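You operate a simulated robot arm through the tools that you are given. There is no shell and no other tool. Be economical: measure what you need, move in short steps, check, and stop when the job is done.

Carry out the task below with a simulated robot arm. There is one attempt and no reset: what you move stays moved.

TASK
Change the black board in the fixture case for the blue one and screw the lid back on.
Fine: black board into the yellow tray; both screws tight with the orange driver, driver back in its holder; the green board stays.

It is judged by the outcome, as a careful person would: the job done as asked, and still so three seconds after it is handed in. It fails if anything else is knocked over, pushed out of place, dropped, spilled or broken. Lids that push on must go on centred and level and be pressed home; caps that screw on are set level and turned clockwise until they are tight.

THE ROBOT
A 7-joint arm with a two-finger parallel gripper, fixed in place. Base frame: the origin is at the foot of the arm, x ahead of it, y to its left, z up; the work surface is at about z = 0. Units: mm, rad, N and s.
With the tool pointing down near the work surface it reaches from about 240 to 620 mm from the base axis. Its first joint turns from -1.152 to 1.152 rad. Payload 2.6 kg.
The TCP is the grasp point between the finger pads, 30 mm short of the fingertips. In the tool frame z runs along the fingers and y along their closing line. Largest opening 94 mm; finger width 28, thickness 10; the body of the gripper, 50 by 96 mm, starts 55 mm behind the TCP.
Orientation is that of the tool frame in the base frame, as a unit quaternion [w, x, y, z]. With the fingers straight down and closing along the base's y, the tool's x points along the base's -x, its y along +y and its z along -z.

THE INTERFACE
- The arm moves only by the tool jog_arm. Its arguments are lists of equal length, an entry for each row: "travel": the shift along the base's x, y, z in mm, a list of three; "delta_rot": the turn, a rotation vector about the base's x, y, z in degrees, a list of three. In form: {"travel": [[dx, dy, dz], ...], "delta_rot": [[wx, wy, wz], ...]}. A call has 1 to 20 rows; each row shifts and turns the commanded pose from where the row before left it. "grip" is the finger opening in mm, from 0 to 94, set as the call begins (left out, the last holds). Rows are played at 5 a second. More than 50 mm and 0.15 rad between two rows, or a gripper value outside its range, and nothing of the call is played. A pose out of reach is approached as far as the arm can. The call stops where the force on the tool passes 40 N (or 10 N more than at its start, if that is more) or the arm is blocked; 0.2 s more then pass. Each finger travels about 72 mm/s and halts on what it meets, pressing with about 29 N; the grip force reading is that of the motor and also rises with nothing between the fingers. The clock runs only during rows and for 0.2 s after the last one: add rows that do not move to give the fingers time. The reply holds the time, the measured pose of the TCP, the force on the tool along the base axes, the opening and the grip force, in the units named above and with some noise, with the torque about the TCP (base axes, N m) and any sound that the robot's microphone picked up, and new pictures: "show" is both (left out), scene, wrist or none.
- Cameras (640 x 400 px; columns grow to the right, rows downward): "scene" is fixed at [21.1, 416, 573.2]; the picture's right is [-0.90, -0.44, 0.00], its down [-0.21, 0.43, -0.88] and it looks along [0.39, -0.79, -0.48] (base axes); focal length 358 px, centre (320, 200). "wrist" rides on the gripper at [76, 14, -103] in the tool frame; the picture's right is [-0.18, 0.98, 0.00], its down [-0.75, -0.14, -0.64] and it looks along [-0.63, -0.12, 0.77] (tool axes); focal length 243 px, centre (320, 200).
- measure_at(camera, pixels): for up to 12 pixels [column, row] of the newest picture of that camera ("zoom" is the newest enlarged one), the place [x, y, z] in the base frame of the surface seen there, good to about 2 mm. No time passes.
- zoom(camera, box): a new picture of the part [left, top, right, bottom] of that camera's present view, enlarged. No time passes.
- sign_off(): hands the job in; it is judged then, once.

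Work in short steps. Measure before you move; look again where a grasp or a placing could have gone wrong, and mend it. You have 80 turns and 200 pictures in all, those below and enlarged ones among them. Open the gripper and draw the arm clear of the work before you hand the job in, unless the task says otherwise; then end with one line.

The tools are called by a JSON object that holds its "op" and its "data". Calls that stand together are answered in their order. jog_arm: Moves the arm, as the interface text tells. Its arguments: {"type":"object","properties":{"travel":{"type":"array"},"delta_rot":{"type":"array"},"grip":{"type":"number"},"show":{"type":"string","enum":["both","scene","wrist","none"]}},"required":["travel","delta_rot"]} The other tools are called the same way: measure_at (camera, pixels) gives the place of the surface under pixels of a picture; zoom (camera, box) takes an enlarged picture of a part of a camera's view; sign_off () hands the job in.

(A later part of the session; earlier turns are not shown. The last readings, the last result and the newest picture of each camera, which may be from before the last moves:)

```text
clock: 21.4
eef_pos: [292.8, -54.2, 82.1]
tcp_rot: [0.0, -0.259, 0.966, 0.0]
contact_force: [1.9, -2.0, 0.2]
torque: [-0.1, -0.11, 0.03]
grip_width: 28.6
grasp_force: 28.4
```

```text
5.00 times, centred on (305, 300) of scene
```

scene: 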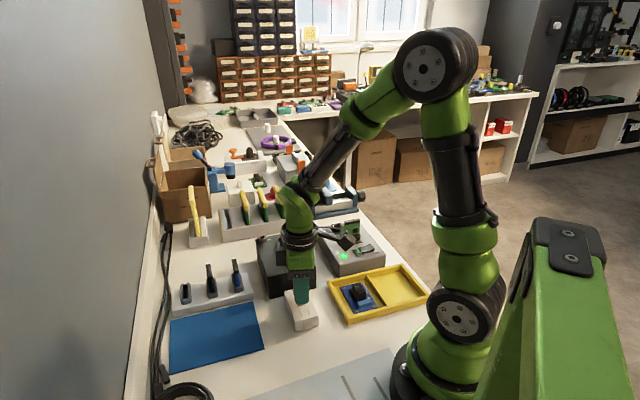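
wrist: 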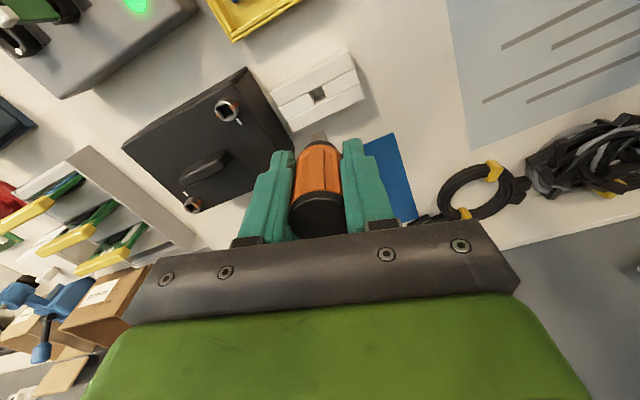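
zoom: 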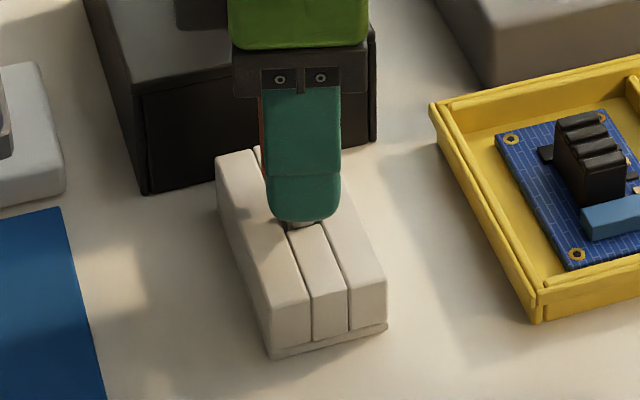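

It's in the hole with slight side force; I ease (+0.7,-0.7) and lower the last millimetres.

{"op": "jog_arm", "data": {"travel": [[0.7, -0.7, -2], [0, 0, -2], [0, 0, -2], [0, 0, -2]], "delta_rot": [[0, 0, 0], [0, 0, 0], [0, 0, 0], [0, 0, 0]], "show": "none"}}

{"op": "zoom", "data": {"camera": "scene", "box": [270, 260, 340, 340]}}

```text
clock: 22.4
eef_pos: [294.6, -56.5, 75.9]
tcp_rot: [0.0, -0.259, 0.966, 0.0]
contact_force: [1.7, 1.3, 0.4]
torque: [0.09, -0.11, -0.01]
grip_width: 28.5
grasp_force: 28.8
```

```text
5.00 times, centred on (305, 300) of scene
```

zoom: 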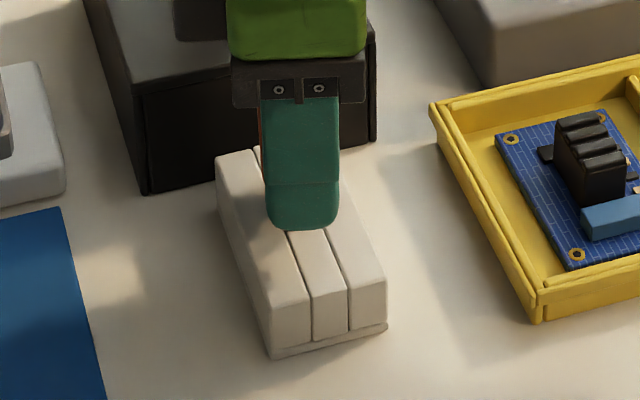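

No vertical contact yet; 3 mm more in steps of 1.

{"op": "jog_arm", "data": {"travel": [[0, 0, -1], [0, 0, -1], [0, 0, -1]], "delta_rot": [[0, 0, 0], [0, 0, 0], [0, 0, 0]], "show": "none"}}

```text
clock: 23.2
eef_pos: [295.5, -57.2, 71.1]
tcp_rot: [0.0, -0.259, 0.966, 0.0]
contact_force: [-0.5, -0.6, -1.1]
torque: [0.03, 0.01, 0.02]
grip_width: 28.8
grasp_force: 28.6
```

Still free; a few more millimetres (fingertips ~41, holder top 29).

{"op": "jog_arm", "data": {"travel": [[0, 0, -1], [0, 0, -1], [0, 0, -1], [0, 0, -1]], "delta_rot": [[0, 0, 0], [0, 0, 0], [0, 0, 0], [0, 0, 0]], "show": "none"}}

{"op": "zoom", "data": {"camera": "scene", "box": [270, 260, 340, 340]}}

```text
clock: 24.2
eef_pos: [296.4, -57.3, 68.9]
tcp_rot: [0.001, -0.258, 0.966, 0.001]
contact_force: [-7.4, -0.6, 22.3]
torque: [0.04, 0.42, -0.02]
grip_width: 28.7
grasp_force: 29.1
```

```text
5.00 times, centred on (305, 300) of scene
```

zoom: 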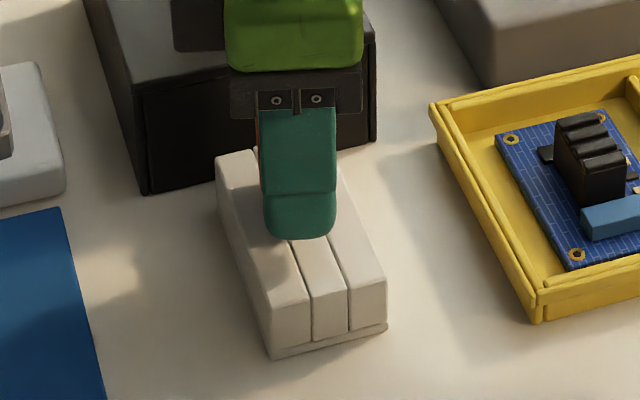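

Seated (22 N). I relieve 1.5 mm, open to 55 and rise.

{"op": "jog_arm", "data": {"travel": [[0, 0, 1.5], [0, 0, 0]], "delta_rot": [[0, 0, 0], [0, 0, 0]], "show": "none"}}

{"op": "jog_arm", "data": {"travel": [[0, 0, 0], [0, 0, 0], [0, 0, 0], [0, 0, 30], [0, 0, 45], [0, 0, 45], [0, 0, 30]], "delta_rot": [[0, 0, 0], [0, 0, 0], [0, 0, 0], [0, 0, 0], [0, 0, 0], [0, 0, 0], [0, 0, 0]], "grip": 55}}

{"op": "zoom", "data": {"camera": "scene", "box": [230, 220, 350, 340]}}

```text
clock: 24.8
eef_pos: [295.6, -57.9, 69.3]
tcp_rot: [0.001, -0.259, 0.966, 0.001]
contact_force: [0.5, -0.1, -0.1]
torque: [0.0, 0.02, -0.04]
grip_width: 28.3
grasp_force: 28.6
```

```text
clock: 26.4
eef_pos: [297.3, -58.1, 220.5]
tcp_rot: [-0.001, -0.259, 0.966, -0.001]
contact_force: [-0.2, -0.4, -0.1]
torque: [0.02, 0.02, 0.01]
grip_width: 55.0
grasp_force: 0.1
```

scene: 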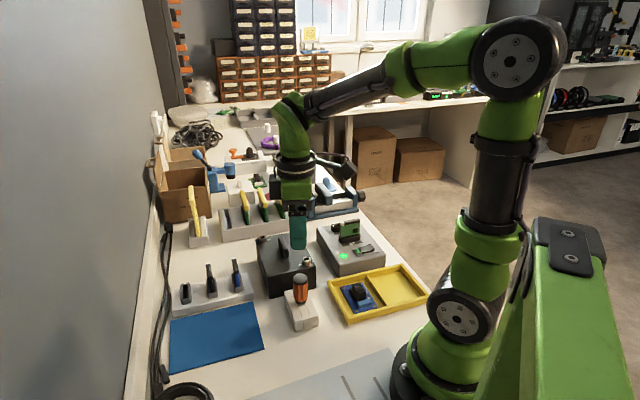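
wrist: 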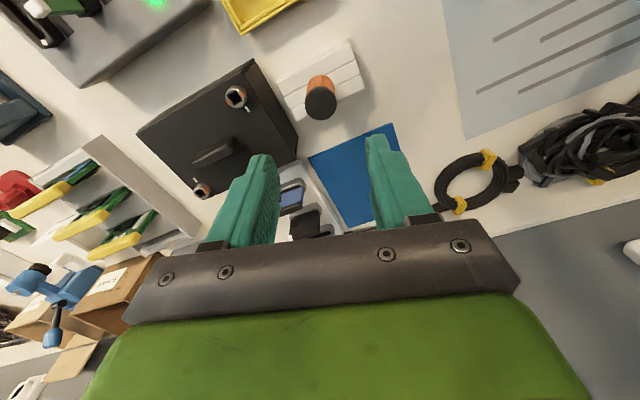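

```text
3.33 times, centred on (290, 280) of scene
```

zoom: 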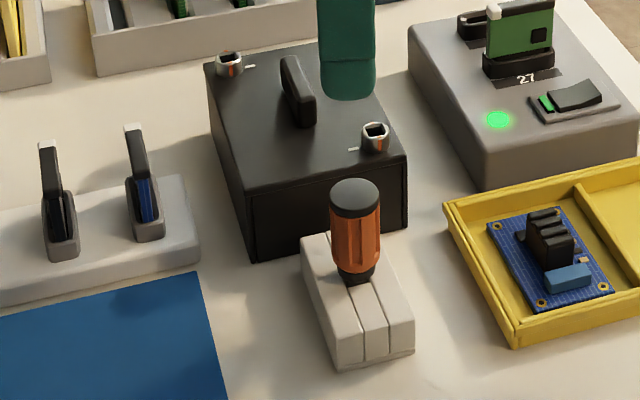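

Driver stands in its holder as before. Now I measure the lid's handle and the lid's edges.

{"op": "zoom", "data": {"camera": "wrist", "box": [130, 55, 310, 205]}}

{"op": "measure_at", "data": {"camera": "zoom", "pixels": [[205, 288], [310, 232], [255, 262], [190, 262], [285, 220], [420, 38], [540, 255], [33, 205], [212, 385], [222, 300], [312, 245], [480, 150]]}}

```text
2.67 times, centred on (220, 130) of wrist
```

zoom: 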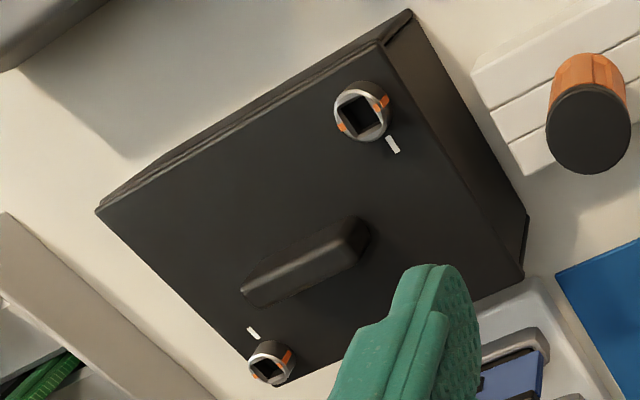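

```text
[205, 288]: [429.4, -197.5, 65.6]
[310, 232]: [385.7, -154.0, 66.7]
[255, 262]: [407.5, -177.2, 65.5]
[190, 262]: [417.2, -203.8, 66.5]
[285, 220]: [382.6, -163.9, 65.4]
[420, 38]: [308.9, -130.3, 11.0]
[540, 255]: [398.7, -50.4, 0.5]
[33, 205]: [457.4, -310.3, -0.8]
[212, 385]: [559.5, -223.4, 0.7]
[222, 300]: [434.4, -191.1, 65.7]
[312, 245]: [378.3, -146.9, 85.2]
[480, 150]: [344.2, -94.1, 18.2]
```

I refine with points on the handle top and the lid's corners.

{"op": "measure_at", "data": {"camera": "zoom", "pixels": [[255, 298], [300, 278], [345, 255], [245, 290], [355, 222], [362, 245], [300, 262], [380, 50], [105, 212], [518, 272], [300, 370], [240, 340]]}}

{"op": "measure_at", "data": {"camera": "scene", "pixels": [[277, 240], [281, 246], [284, 256], [275, 237], [285, 248], [281, 238]]}}

```text
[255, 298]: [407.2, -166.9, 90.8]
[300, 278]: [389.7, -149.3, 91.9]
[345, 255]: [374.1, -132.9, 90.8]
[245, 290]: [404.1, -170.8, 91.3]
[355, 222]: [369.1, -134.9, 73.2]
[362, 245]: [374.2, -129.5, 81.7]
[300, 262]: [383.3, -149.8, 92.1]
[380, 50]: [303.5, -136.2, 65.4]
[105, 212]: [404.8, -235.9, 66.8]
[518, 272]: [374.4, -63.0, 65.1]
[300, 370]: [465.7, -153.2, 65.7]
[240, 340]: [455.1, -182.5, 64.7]
```

```text
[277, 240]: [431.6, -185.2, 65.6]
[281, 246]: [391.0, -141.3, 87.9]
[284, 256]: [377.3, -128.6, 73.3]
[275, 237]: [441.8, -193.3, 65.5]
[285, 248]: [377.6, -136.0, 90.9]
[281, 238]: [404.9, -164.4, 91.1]
```

Lid centre ≈(389.6,-149.5), long axis at -45°, handle along it, top z 91. I turn the hand to yaw -45° and move above the handle.

{"op": "jog_arm", "data": {"travel": [[10, -10, 0], [10, -10, 0], [10, -10, 0], [10, -10, 0], [10, -10, 0], [10, -10, -10], [10, -10, -10], [10, -10, -10], [7, -7, -20], [5, -5, -20]], "delta_rot": [[0, 0, -7.5], [0, 0, -7.5], [0, 0, -7.5], [0, 0, -7.5], [0, 0, -7.5], [0, 0, -7.5], [0, 0, -7.5], [0, 0, -7.5], [0, 0, -7.5], [0, 0, -7.5]]}}

{"op": "zoom", "data": {"camera": "wrist", "box": [220, 40, 420, 200]}}

```text
clock: 28.6
eef_pos: [388.3, -151.4, 148.9]
tcp_rot: [0.001, 0.383, 0.924, 0.0]
contact_force: [-0.3, 0.2, -0.5]
torque: [-0.01, -0.02, -0.01]
grip_width: 54.9
grasp_force: 0.0
```

scene: 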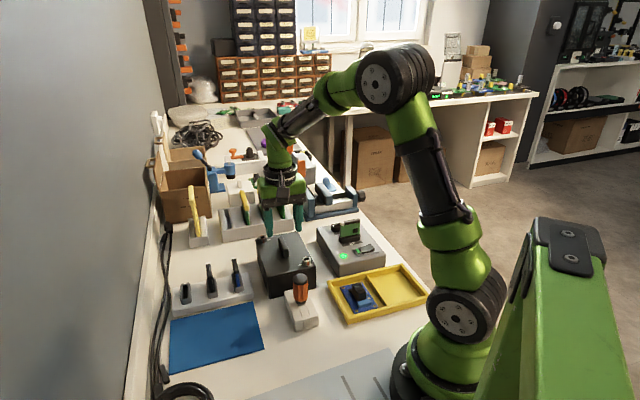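
wrist: 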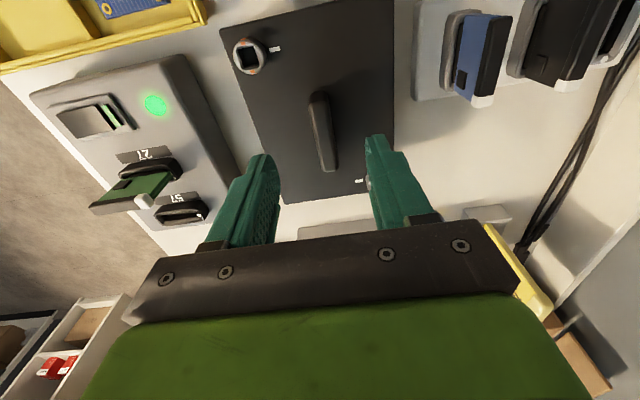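

```text
2.50 times, centred on (320, 120) of wrist
```

zoom: 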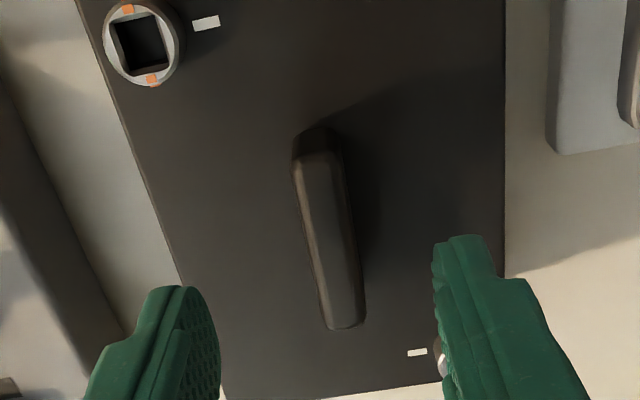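

Aligned with the handle. I lower to z≈99 and close.

{"op": "jog_arm", "data": {"travel": [[0.5, 0.5, -25], [0, 0, -25], [0, 0, 0], [0, 0, 0], [0, 0, 0]], "delta_rot": [[0, 0, 0], [0, 0, 0], [0, 0, 0], [0, 0, 0], [0, 0, 0]], "grip": 35, "show": "wrist"}}

{"op": "jog_arm", "data": {"travel": [[0, 0, 0], [0, 0, 0], [0, 0, 0]], "delta_rot": [[0, 0, 0], [0, 0, 0], [0, 0, 0]], "grip": 0, "show": "wrist"}}

```text
clock: 29.8
eef_pos: [389.3, -150.3, 99.3]
tcp_rot: [0.0, 0.383, 0.924, 0.0]
contact_force: [-0.1, 0.3, -0.1]
torque: [0.01, 0.03, -0.03]
grip_width: 35.1
grasp_force: 0.0
```

wrist: 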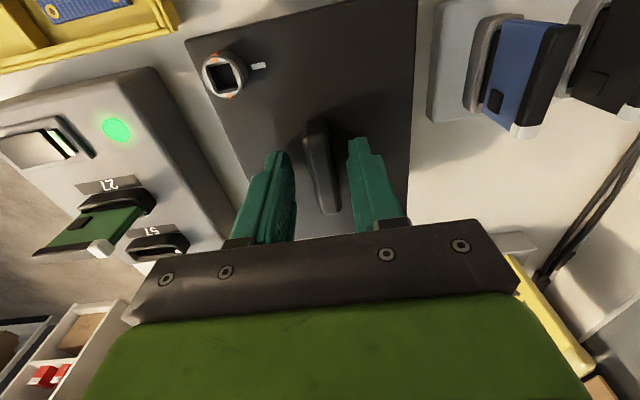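

```text
clock: 30.6
eef_pos: [389.7, -150.6, 100.6]
tcp_rot: [0.0, 0.383, 0.924, 0.0]
contact_force: [-0.3, -0.3, 0.9]
torque: [-0.01, 0.01, -0.05]
grip_width: 13.0
grasp_force: 28.8
```

wrist: 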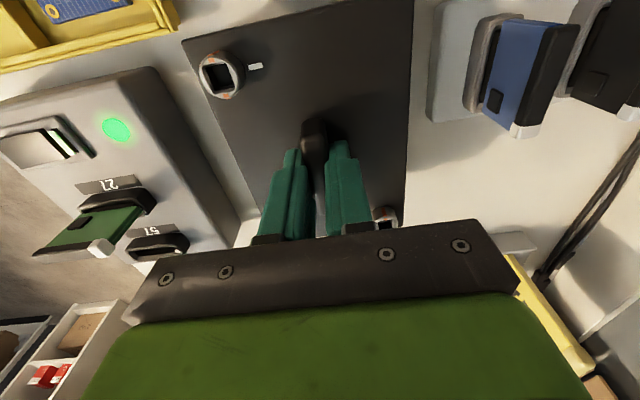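

Handle gripped (13 mm). I lift gently and check the load.

{"op": "jog_arm", "data": {"travel": [[0, 0, 2], [0, 0, 3], [0, 0, 5]], "delta_rot": [[0, 0, 0], [0, 0, 0], [0, 0, 0]], "show": "scene"}}

{"op": "zoom", "data": {"camera": "scene", "box": [230, 210, 340, 310]}}

```text
clock: 31.4
eef_pos: [389.5, -149.0, 109.6]
tcp_rot: [0.0, 0.383, 0.924, -0.001]
contact_force: [0.3, 1.0, -0.6]
torque: [-0.03, -0.02, 0.03]
grip_width: 13.4
grasp_force: 28.9
```

scene: 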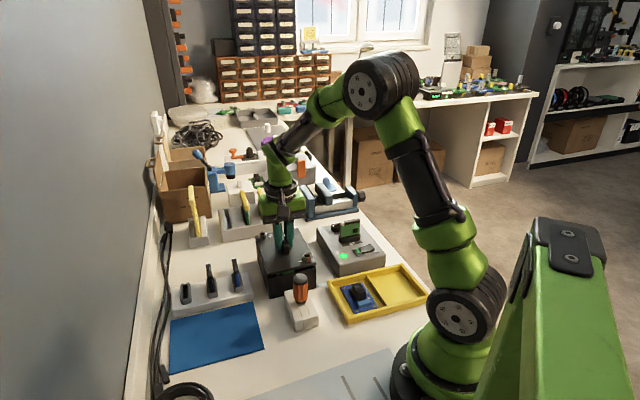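

```text
4.00 times, centred on (285, 260) of scene
```

zoom: 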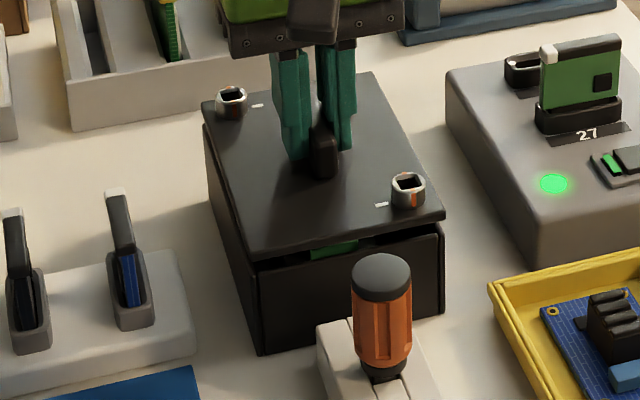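

The lid is free. I lift it further and measure the blue mat as a set-down place.

{"op": "jog_arm", "data": {"travel": [[0, 0, 40], [0, 0, 40], [0, 0, 30]], "delta_rot": [[0, 0, 0], [0, 0, 0], [0, 0, 0]], "show": "scene"}}

{"op": "zoom", "data": {"camera": "scene", "box": [220, 180, 340, 310]}}

{"op": "measure_at", "data": {"camera": "scene", "pixels": [[173, 324], [253, 306], [262, 347], [171, 369], [215, 335], [172, 310], [250, 290], [160, 395], [300, 372], [170, 390]]}}

```text
clock: 32.2
eef_pos: [387.4, -147.9, 219.2]
tcp_rot: [0.0, 0.383, 0.924, 0.0]
contact_force: [0.2, -0.3, -0.1]
torque: [-0.01, -0.03, 0.02]
grip_width: 13.3
grasp_force: 29.0
```

scene: 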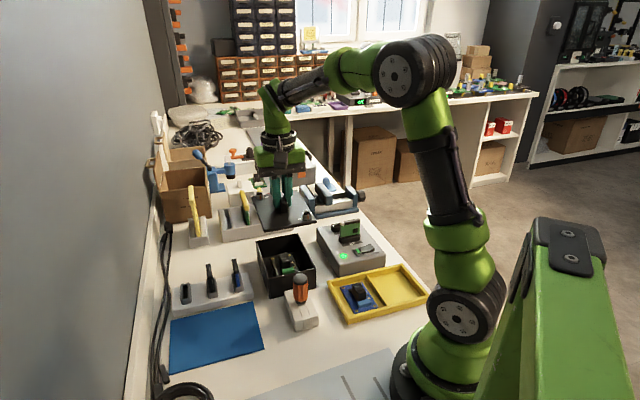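

```text
3.08 times, centred on (280, 245) of scene
```

zoom: 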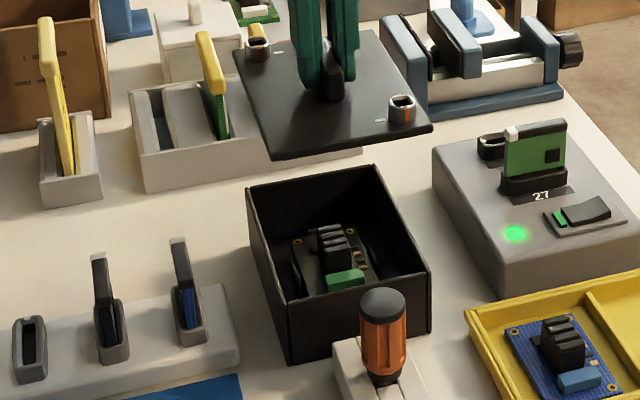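

```text
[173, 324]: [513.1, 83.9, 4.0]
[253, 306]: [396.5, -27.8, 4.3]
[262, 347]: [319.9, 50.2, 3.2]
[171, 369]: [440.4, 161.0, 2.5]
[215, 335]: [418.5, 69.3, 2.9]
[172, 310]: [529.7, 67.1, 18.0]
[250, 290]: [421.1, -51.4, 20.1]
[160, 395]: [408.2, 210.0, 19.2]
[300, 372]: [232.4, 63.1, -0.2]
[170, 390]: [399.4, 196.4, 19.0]
```

Inside the case is a black circuit board like the blue one in the tray: those get swapped. I carry the lid over the blue mat (centre ≈(418,67)), turning it 90° to match.

{"op": "jog_arm", "data": {"travel": [[2.4, 18, 0], [2.4, 18, 0], [2.4, 18, 0], [2.4, 18, 0], [2.4, 18, 0], [2.4, 18, 0], [2.4, 18, 0], [2.4, 18, 0], [2.4, 18, 0], [2.4, 18, 0], [2.4, 18, 0], [2.4, 18, 0]], "delta_rot": [[0, 0, 7.5], [0, 0, 7.5], [0, 0, 7.5], [0, 0, 7.5], [0, 0, 7.5], [0, 0, 7.5], [0, 0, 7.5], [0, 0, 7.5], [0, 0, 7.5], [0, 0, 7.5], [0, 0, 7.5], [0, 0, 7.5]]}}

{"op": "zoom", "data": {"camera": "scene", "box": [130, 190, 290, 390]}}

{"op": "zoom", "data": {"camera": "scene", "box": [250, 225, 330, 300]}}

```text
clock: 34.8
eef_pos: [417.9, 68.6, 218.9]
tcp_rot: [0.0, -0.384, 0.923, 0.0]
contact_force: [-0.7, 0.3, -0.9]
torque: [-0.02, -0.03, 0.01]
grip_width: 13.2
grasp_force: 28.6
```

scene: 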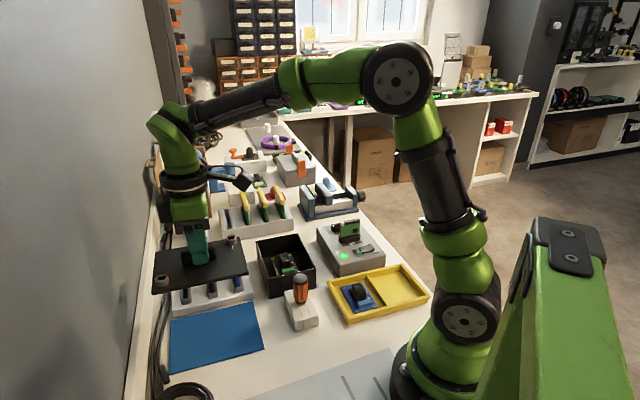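
wrist: 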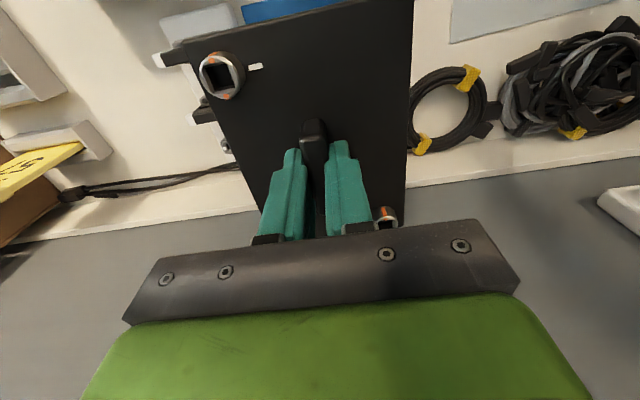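

```text
2.00 times, centred on (210, 290) of scene
```

zoom: 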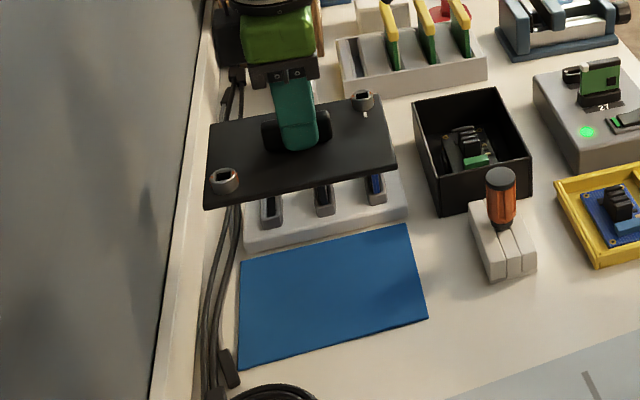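

```text
5.33 times, centred on (290, 262) of scene
```

zoom: 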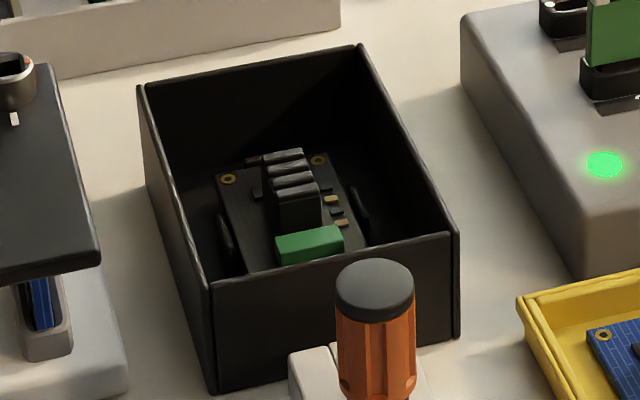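

The lid is centred over the mat. I lower it most of the way, then slowly.

{"op": "jog_arm", "data": {"travel": [[0, 0, -45], [0, 0, -45], [0, 0, -40], [0, 0, -25]], "delta_rot": [[0, 0, 0], [0, 0, 0], [0, 0, 0], [0, 0, 0]], "show": "scene"}}

{"op": "zoom", "data": {"camera": "scene", "box": [140, 220, 290, 390]}}

```text
clock: 35.8
eef_pos: [417.4, 66.3, 64.8]
tcp_rot: [0.002, -0.383, 0.924, 0.0]
contact_force: [0.0, 0.0, 0.4]
torque: [0.0, -0.02, 0.0]
grip_width: 13.2
grasp_force: 28.9
```

scene: 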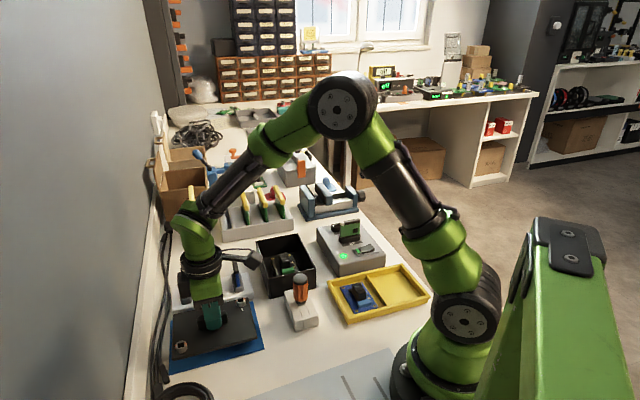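

```text
2.35 times, centred on (215, 305) of scene
```

zoom: 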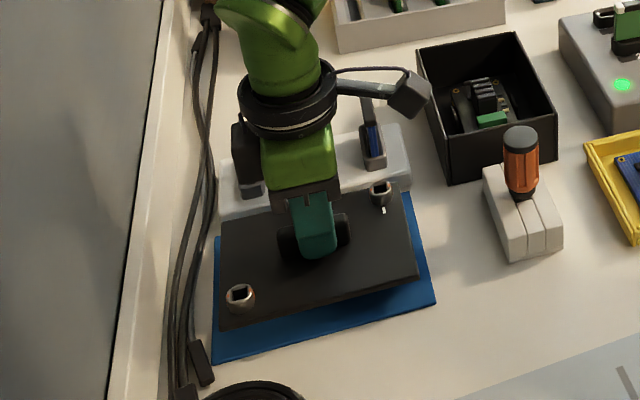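

A gap is still visible. I lower in small steps until contact.

{"op": "jog_arm", "data": {"travel": [[0, 0, -5], [0, 0, -5], [0, 0, -3], [0, 0, -3], [0, 0, -2], [0, 0, -2]], "delta_rot": [[0, 0, 0], [0, 0, 0], [0, 0, 0], [0, 0, 0], [0, 0, 0], [0, 0, 0]], "show": "none"}}

{"op": "zoom", "data": {"camera": "scene", "box": [140, 220, 290, 390]}}

```text
clock: 37.2
eef_pos: [417.2, 67.4, 47.6]
tcp_rot: [0.001, -0.382, 0.924, 0.0]
contact_force: [-1.7, -0.8, 5.2]
torque: [0.05, 0.0, 0.04]
grip_width: 13.2
grasp_force: 28.9
stopped in row 6: the force on the tool passed its limit at 43 N (the readings are from after the stop); the commanded pose is now the measured one
```

```text
2.35 times, centred on (215, 305) of scene
```

zoom: 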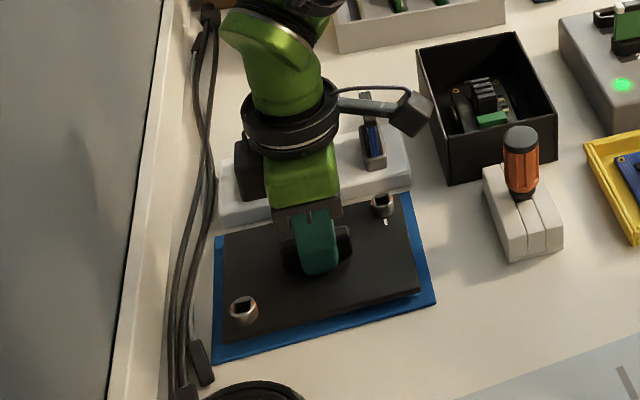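

The lid rests on the mat. I open the fingers and rise.

{"op": "jog_arm", "data": {"travel": [[0, 0, 0], [0, 0, 0], [0, 0, 0], [0, 0, 25], [0, 0, 45], [0, 0, 45], [0, 0, 45]], "delta_rot": [[0, 0, 0], [0, 0, 0], [0, 0, 0], [0, 0, 0], [0, 0, 0], [0, 0, 0], [0, 0, 0]], "grip": 35}}

{"op": "zoom", "data": {"camera": "scene", "box": [140, 250, 290, 390]}}

```text
clock: 38.9
eef_pos: [420.0, 70.1, 208.7]
tcp_rot: [0.002, -0.383, 0.924, 0.002]
contact_force: [0.7, 0.4, -0.6]
torque: [0.0, 0.05, 0.01]
grip_width: 34.9
grasp_force: 0.1
```

scene: 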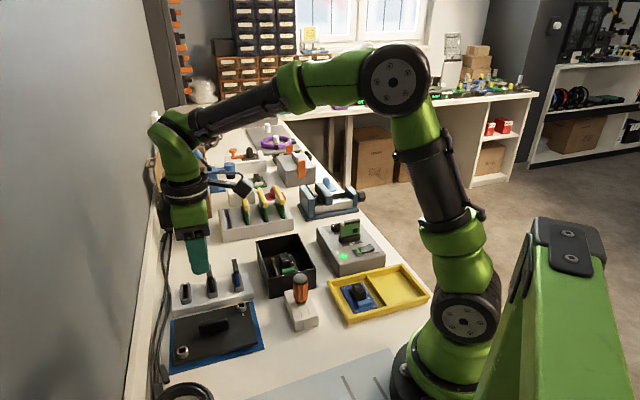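
wrist: 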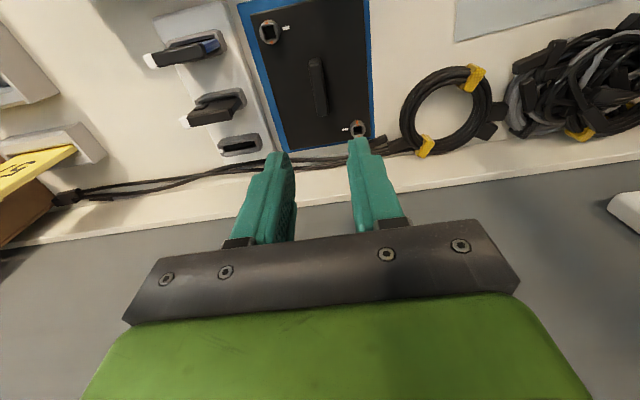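

```text
2.86 times, centred on (215, 320) of scene
```

zoom: 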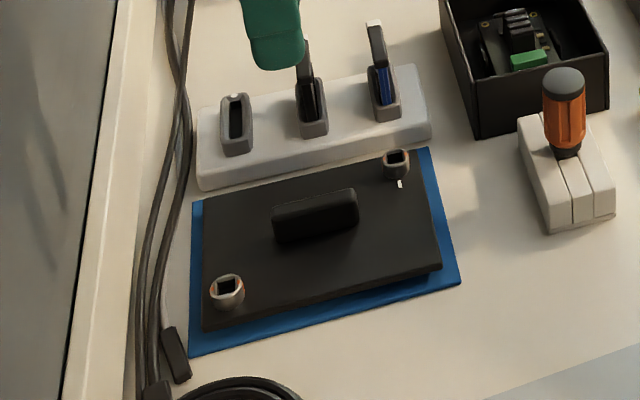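

Lid is flat on the mat. Back over the case at yaw -45° to see the board inside.

{"op": "jog_arm", "data": {"travel": [[-2.5, -18, 0], [-2.5, -18, 0], [-2.5, -18, 0], [-2.5, -18, 0], [-2.5, -18, 0], [-2.5, -18, 0], [-2.5, -18, 0], [-2.5, -18, 0], [-2.5, -18, 0], [-2.5, -18, 0], [-2.5, -18, 0], [-2.5, -18, 0]], "delta_rot": [[0, 0, -7.5], [0, 0, -7.5], [0, 0, -7.5], [0, 0, -7.5], [0, 0, -7.5], [0, 0, -7.5], [0, 0, -7.5], [0, 0, -7.5], [0, 0, -7.5], [0, 0, -7.5], [0, 0, -7.5], [0, 0, -7.5]], "show": "wrist"}}

{"op": "zoom", "data": {"camera": "wrist", "box": [230, 20, 420, 170]}}

{"op": "zoom", "data": {"camera": "scene", "box": [250, 225, 440, 330]}}

```text
clock: 41.5
eef_pos: [387.6, -147.1, 206.9]
tcp_rot: [0.001, 0.383, 0.924, 0.0]
contact_force: [-0.9, -0.5, 0.3]
torque: [0.02, -0.02, 0.01]
grip_width: 34.9
grasp_force: 0.0
```

wrist: 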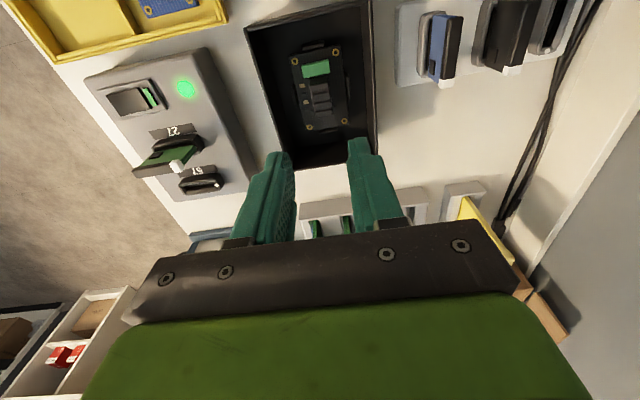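

```text
2.67 times, centred on (325, 95) of wrist
```

zoom: 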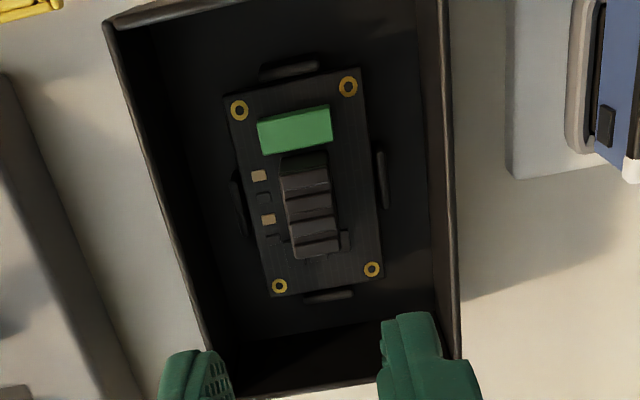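

```text
3.37 times, centred on (345, 278) of scene
```

zoom: 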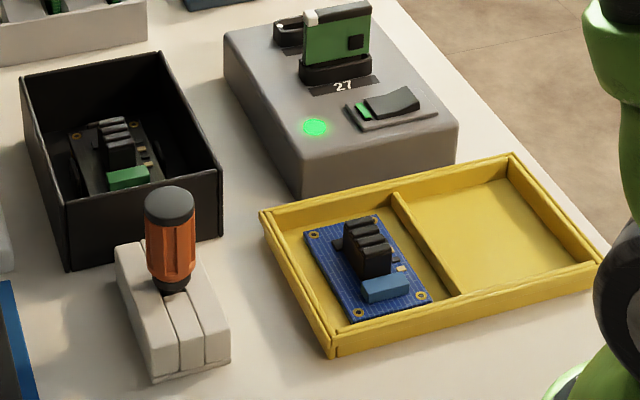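

The board sits among four guide ribs, terminal block toward the near end. I measure board, heatsink and, in the scene, the blue board and tray.

{"op": "zoom", "data": {"camera": "wrist", "box": [230, 20, 420, 170]}}

{"op": "measure_at", "data": {"camera": "zoom", "pixels": [[228, 98], [357, 72], [272, 293], [381, 277], [302, 165], [317, 240], [282, 185], [327, 180], [297, 255], [338, 245], [310, 205], [292, 128]]}}

{"op": "measure_at", "data": {"camera": "scene", "pixels": [[341, 292], [359, 284], [380, 305], [355, 316], [347, 277], [350, 287], [361, 285], [359, 275], [361, 297], [352, 275], [395, 290], [385, 275]]}}

```text
2.67 times, centred on (325, 95) of wrist
```

zoom: 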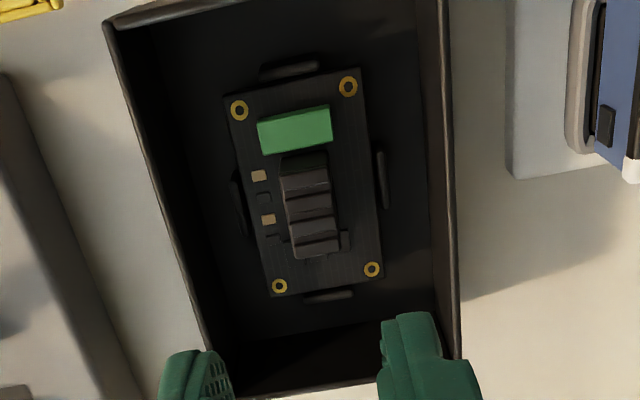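

```text
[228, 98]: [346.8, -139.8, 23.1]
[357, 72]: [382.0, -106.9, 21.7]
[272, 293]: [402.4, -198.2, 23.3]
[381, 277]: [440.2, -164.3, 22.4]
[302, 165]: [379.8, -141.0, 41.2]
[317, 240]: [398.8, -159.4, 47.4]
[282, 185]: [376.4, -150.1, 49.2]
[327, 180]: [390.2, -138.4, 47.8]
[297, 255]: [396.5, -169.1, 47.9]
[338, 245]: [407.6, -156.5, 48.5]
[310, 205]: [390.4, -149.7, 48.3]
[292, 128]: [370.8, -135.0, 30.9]
```

```text
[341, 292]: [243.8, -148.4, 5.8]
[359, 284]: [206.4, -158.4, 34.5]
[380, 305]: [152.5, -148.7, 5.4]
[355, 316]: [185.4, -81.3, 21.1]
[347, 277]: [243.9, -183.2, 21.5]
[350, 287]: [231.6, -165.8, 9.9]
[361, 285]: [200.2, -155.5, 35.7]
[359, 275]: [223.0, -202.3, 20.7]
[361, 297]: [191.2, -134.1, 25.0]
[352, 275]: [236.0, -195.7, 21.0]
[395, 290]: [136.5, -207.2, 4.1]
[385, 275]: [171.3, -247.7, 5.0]
```

Heatsink centre ≈(392.7,-153.5), 18 mm wide, top z 48; board centre ≈(393,-152), z 23. I descend over the heatsink.

{"op": "jog_arm", "data": {"travel": [[5.3, -4.9, -40], [0, 0, -40], [0, 0, -35]], "delta_rot": [[0, 0, 0], [0, 0, 0], [0, 0, 0]], "show": "wrist"}}

{"op": "zoom", "data": {"camera": "wrist", "box": [230, 50, 420, 220]}}

```text
clock: 42.2
eef_pos: [394.3, -152.1, 92.1]
tcp_rot: [0.002, 0.382, 0.924, -0.001]
contact_force: [-0.4, 0.2, 0.1]
torque: [0.01, 0.02, -0.02]
grip_width: 35.0
grasp_force: 0.0
```

wrist: 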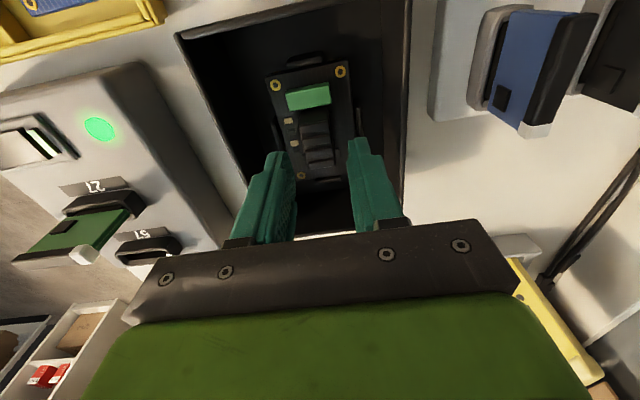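

```text
2.35 times, centred on (325, 135) of wrist
```

zoom: 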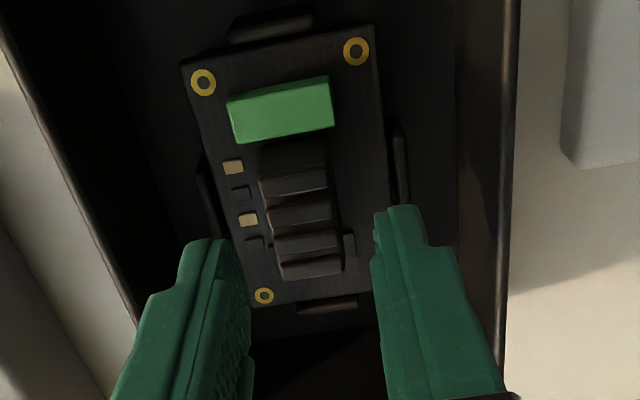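

Heatsink is between the fingers. I descend to z≈58 and close.

{"op": "jog_arm", "data": {"travel": [[0, 0, -20], [0, 0, -14], [0, 0, 0]], "delta_rot": [[0, 0, 0], [0, 0, 0], [0, 0, 0]], "show": "none"}}

{"op": "jog_arm", "data": {"travel": [[0, 0, 0], [0, 0, 0], [0, 0, 0]], "delta_rot": [[0, 0, 0], [0, 0, 0], [0, 0, 0]], "grip": 0, "show": "wrist"}}

```text
clock: 43.0
eef_pos: [392.9, -152.1, 57.6]
tcp_rot: [0.001, 0.382, 0.924, 0.0]
contact_force: [0.5, -0.4, -0.5]
torque: [0.0, -0.01, 0.02]
grip_width: 35.0
grasp_force: 0.0
```

```text
clock: 43.9
eef_pos: [392.2, -153.1, 58.2]
tcp_rot: [0.002, 0.383, 0.924, -0.001]
contact_force: [-0.8, -0.3, -0.9]
torque: [0.0, -0.01, -0.03]
grip_width: 19.1
grasp_force: 28.5
```

wrist: 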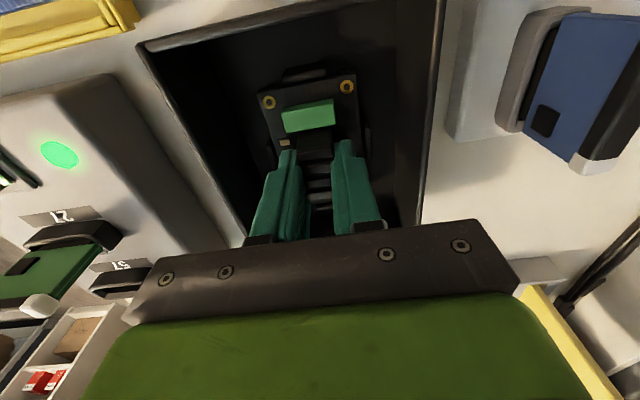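

Gripped (19 mm). I lift gently and watch the force.

{"op": "jog_arm", "data": {"travel": [[0, 0, 3], [0, 0, 5], [0, 0, 10], [0, 0, 30], [0, 0, 40]], "delta_rot": [[0, 0, 0], [0, 0, 0], [0, 0, 0], [0, 0, 0], [0, 0, 0]]}}

{"op": "zoom", "data": {"camera": "scene", "box": [240, 190, 440, 330]}}

```text
clock: 45.0
eef_pos: [393.5, -154.7, 146.1]
tcp_rot: [0.001, 0.383, 0.924, -0.002]
contact_force: [0.2, -0.4, -0.2]
torque: [0.02, 0.0, -0.03]
grip_width: 19.4
grasp_force: 29.3
```

scene: 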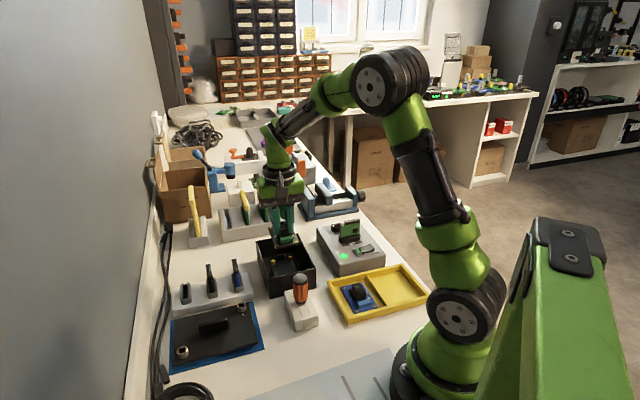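
wrist: 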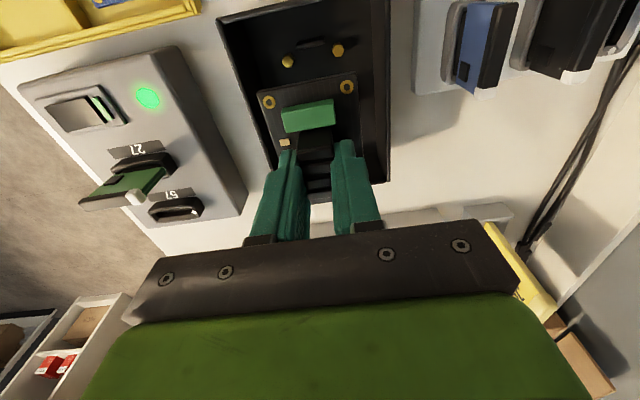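

```text
2.86 times, centred on (340, 260) of scene
```

zoom: 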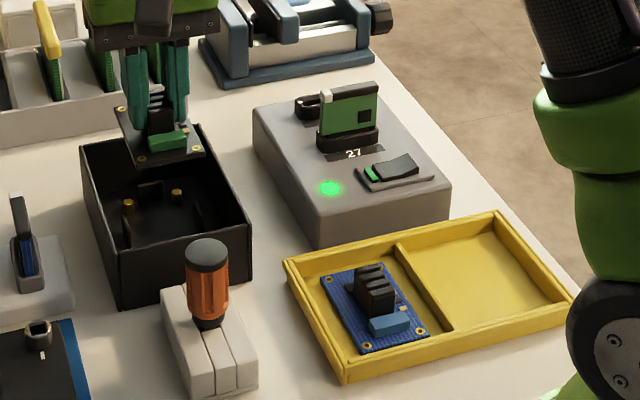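

The board came off brass pegs in the case. I measure the tray's free compartment and the blue board's holes.

{"op": "measure_at", "data": {"camera": "scene", "pixels": [[371, 278], [399, 269], [421, 293], [385, 302], [343, 288], [362.5, 284], [375.5, 305.5], [355.8, 310.5], [395, 284], [366, 272], [401, 263], [429, 293]]}}

{"op": "measure_at", "data": {"camera": "scene", "pixels": [[288, 260], [301, 258], [337, 279], [362, 323], [375, 281], [389, 308], [358, 280], [366, 281], [360, 290], [368, 289], [284, 262], [367, 300]]}}

```text
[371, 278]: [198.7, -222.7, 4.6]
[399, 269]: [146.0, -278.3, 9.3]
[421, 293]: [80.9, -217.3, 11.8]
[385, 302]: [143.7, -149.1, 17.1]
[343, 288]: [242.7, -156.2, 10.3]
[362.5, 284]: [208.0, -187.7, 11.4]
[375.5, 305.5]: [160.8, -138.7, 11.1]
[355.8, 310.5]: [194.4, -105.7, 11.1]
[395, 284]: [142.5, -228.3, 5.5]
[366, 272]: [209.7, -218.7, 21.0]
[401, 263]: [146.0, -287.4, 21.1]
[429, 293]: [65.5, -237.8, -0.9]
```

```text
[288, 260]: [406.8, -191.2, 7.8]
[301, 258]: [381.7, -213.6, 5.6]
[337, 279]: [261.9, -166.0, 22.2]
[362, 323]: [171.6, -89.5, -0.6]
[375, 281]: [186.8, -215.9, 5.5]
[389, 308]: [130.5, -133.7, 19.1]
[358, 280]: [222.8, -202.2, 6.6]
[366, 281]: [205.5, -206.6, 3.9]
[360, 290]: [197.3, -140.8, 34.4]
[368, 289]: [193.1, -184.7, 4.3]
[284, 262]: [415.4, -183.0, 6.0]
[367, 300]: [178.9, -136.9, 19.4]
```

Blue board: centre ≈(201.5,-147), z 11, same orientation as in the case. Free compartment centre ≈(140,-215). I carry the black board over at safe height.

{"op": "jog_arm", "data": {"travel": [[0, 0, 40], [-41.5, -10.8, 0], [-41.5, -10.8, 0], [-41.5, -10.8, 0], [-41.5, -10.8, 0], [-41.5, -10.8, 0], [-41.5, -10.8, 0]], "delta_rot": [[0, 0, 0], [0, 0, 0], [0, 0, 0], [0, 0, 0], [0, 0, 0], [0, 0, 0], [0, 0, 0]]}}

{"op": "zoom", "data": {"camera": "scene", "box": [300, 190, 480, 340]}}

```text
clock: 46.6
eef_pos: [140.3, -216.7, 184.7]
tcp_rot: [0.002, 0.383, 0.924, -0.001]
contact_force: [-0.6, 0.3, 0.1]
torque: [0.0, 0.01, -0.01]
grip_width: 19.1
grasp_force: 28.5
```

scene: 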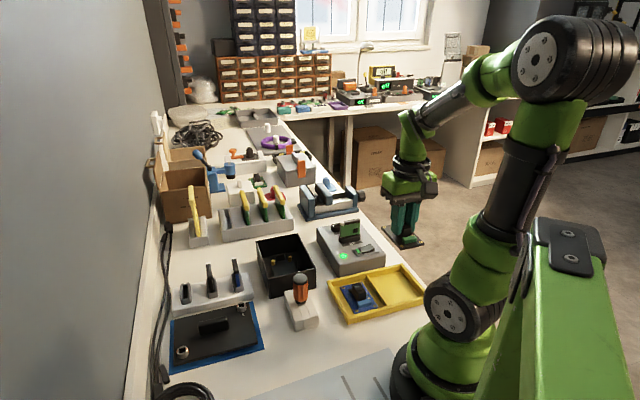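
wrist: 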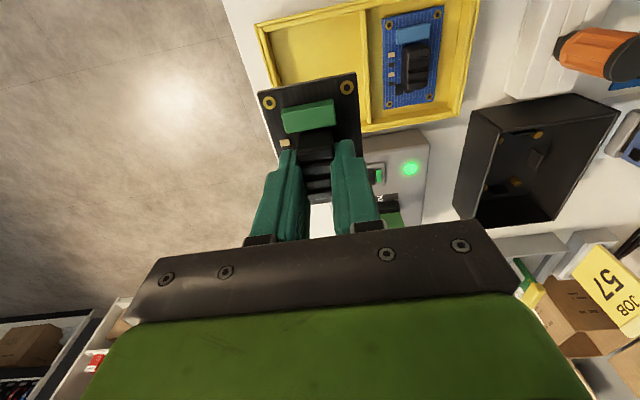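

```text
2.67 times, centred on (390, 265) of scene
```

zoom: 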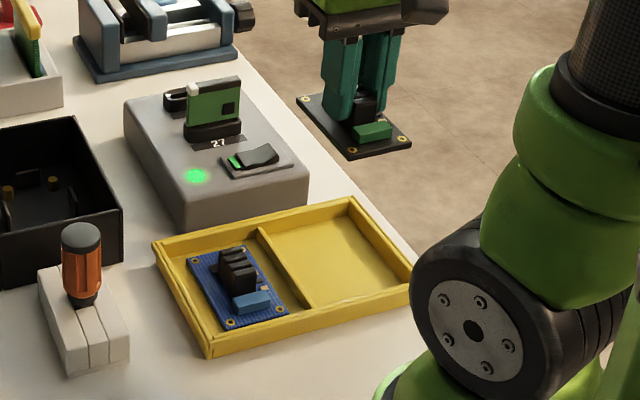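

I measure the tray's compartment in the wrist view to fine-position.

{"op": "measure_at", "data": {"camera": "wrist", "pixels": [[270, 33], [358, 14], [368, 118], [275, 75], [262, 28], [362, 8], [369, 60], [356, 60], [270, 100], [366, 128], [376, 60], [310, 50]]}}

```text
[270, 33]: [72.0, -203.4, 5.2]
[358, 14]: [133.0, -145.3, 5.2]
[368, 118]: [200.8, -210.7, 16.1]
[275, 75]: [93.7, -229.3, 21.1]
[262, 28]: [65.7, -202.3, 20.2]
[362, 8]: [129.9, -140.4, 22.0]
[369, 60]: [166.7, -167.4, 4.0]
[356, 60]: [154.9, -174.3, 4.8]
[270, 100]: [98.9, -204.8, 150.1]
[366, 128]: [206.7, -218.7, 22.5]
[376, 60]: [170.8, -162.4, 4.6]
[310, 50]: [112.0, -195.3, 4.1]
```

Compartment centre is (135.5,-211); I shift (-6.5,+6.5) and descend.

{"op": "jog_arm", "data": {"travel": [[-6.5, 6.5, 0], [0, 0, -40], [0, 0, -40], [0, 0, -35], [0, 0, -12]], "delta_rot": [[0, 0, 0], [0, 0, 0], [0, 0, 0], [0, 0, 0], [0, 0, 0]]}}

{"op": "zoom", "data": {"camera": "scene", "box": [320, 220, 460, 340]}}

```text
clock: 47.9
eef_pos: [136.9, -211.8, 58.5]
tcp_rot: [0.002, 0.383, 0.924, -0.002]
contact_force: [-1.7, -0.1, -0.6]
torque: [-0.01, -0.01, -0.01]
grip_width: 19.2
grasp_force: 29.1
```

scene: 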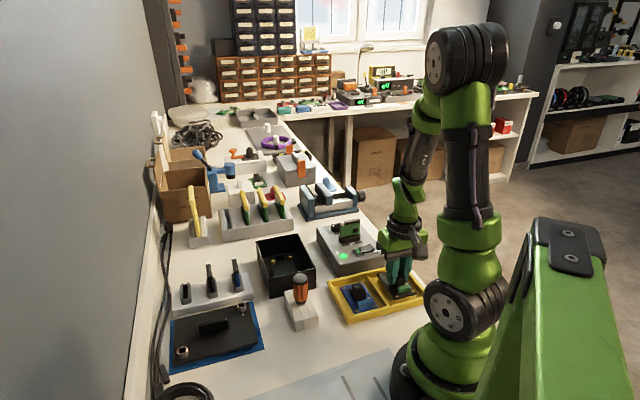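
wrist: 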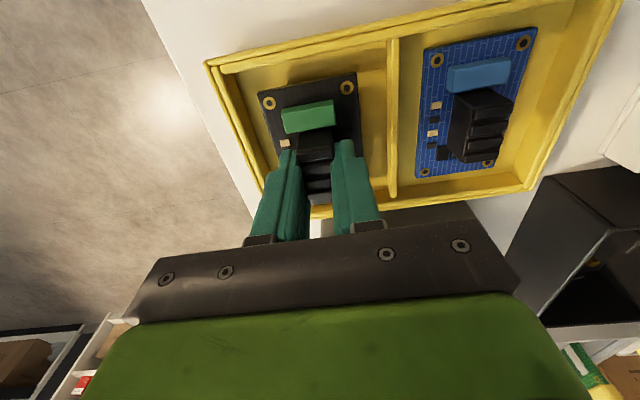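

```text
3.33 times, centred on (390, 280) of scene
```

zoom: 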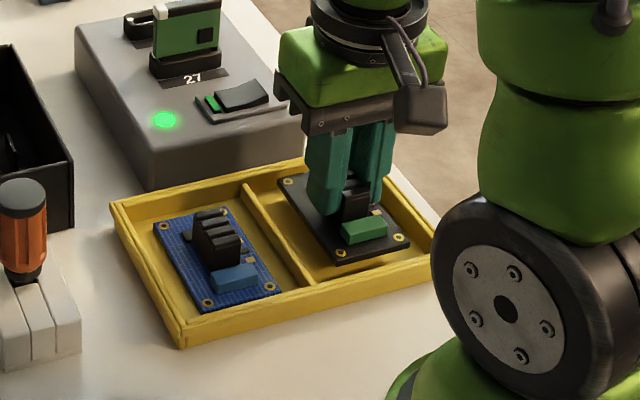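

It's within the compartment. I lower to the floor in small steps.

{"op": "jog_arm", "data": {"travel": [[0, 0, -5], [0, 0, -4], [0, 0, -2], [0, 0, -1], [0, 0, -1], [0, 0, -1]], "delta_rot": [[0, 0, 0], [0, 0, 0], [0, 0, 0], [0, 0, 0], [0, 0, 0], [0, 0, 0]], "show": "none"}}

```text
clock: 49.2
eef_pos: [137.8, -213.0, 45.9]
tcp_rot: [0.004, 0.383, 0.924, -0.002]
contact_force: [-0.2, 4.2, 25.5]
torque: [0.24, 0.17, 0.01]
grip_width: 19.2
grasp_force: 29.2
```

Contact (25 N). I relieve 1 mm, open to 32 and rise.

{"op": "jog_arm", "data": {"travel": [[0, 0, 1.2], [0, 0, 0]], "delta_rot": [[0, 0, 0], [0, 0, 0]], "show": "none"}}

{"op": "jog_arm", "data": {"travel": [[0, 0, 0], [0, 0, 0], [0, 0, 0], [0, 0, 20], [0, 0, 40], [0, 0, 40], [10, 10, 30]], "delta_rot": [[0, 0, 0], [0, 0, 0], [0, 0, 0], [0, 0, 0], [0, 0, 0], [0, 0, 0], [0, 0, 0]], "grip": 33}}

{"op": "zoom", "data": {"camera": "scene", "box": [320, 240, 450, 340]}}

{"op": "zoom", "data": {"camera": "wrist", "box": [240, 0, 480, 160]}}

```text
clock: 49.9
eef_pos: [136.8, -211.4, 47.1]
tcp_rot: [0.001, 0.384, 0.923, -0.002]
contact_force: [0.1, -0.2, -0.9]
torque: [0.01, -0.02, -0.01]
grip_width: 19.0
grasp_force: 28.7
```

```text
clock: 51.5
eef_pos: [147.4, -201.6, 175.2]
tcp_rot: [0.002, 0.383, 0.924, -0.001]
contact_force: [-0.4, -0.6, -0.3]
torque: [-0.06, 0.0, 0.0]
grip_width: 32.8
grasp_force: 0.1
```

scene: 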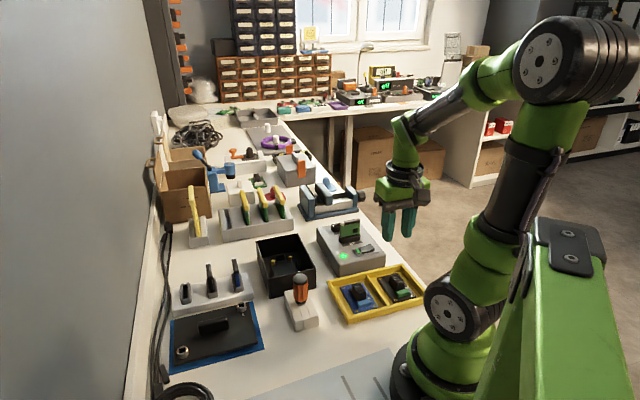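
wrist: 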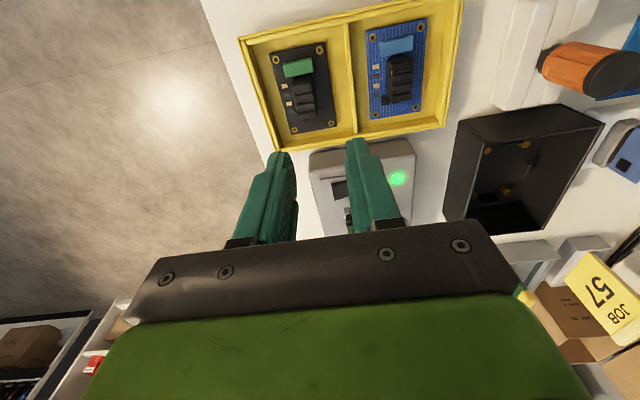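

```text
4.00 times, centred on (385, 290) of scene
```

zoom: 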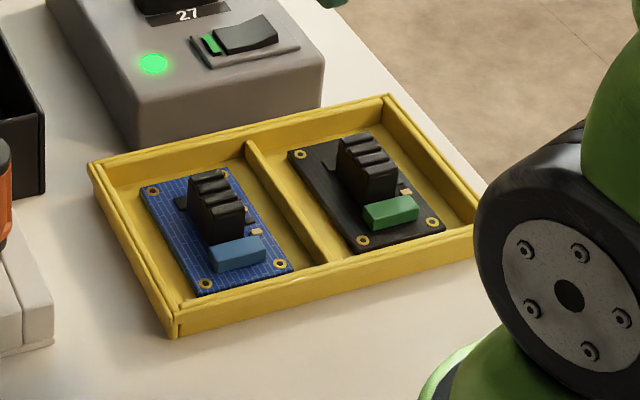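

```text
2.50 times, centred on (360, 80) of wrist
```

zoom: 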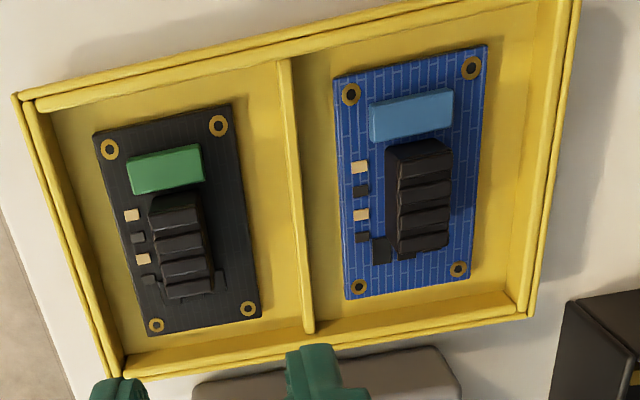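

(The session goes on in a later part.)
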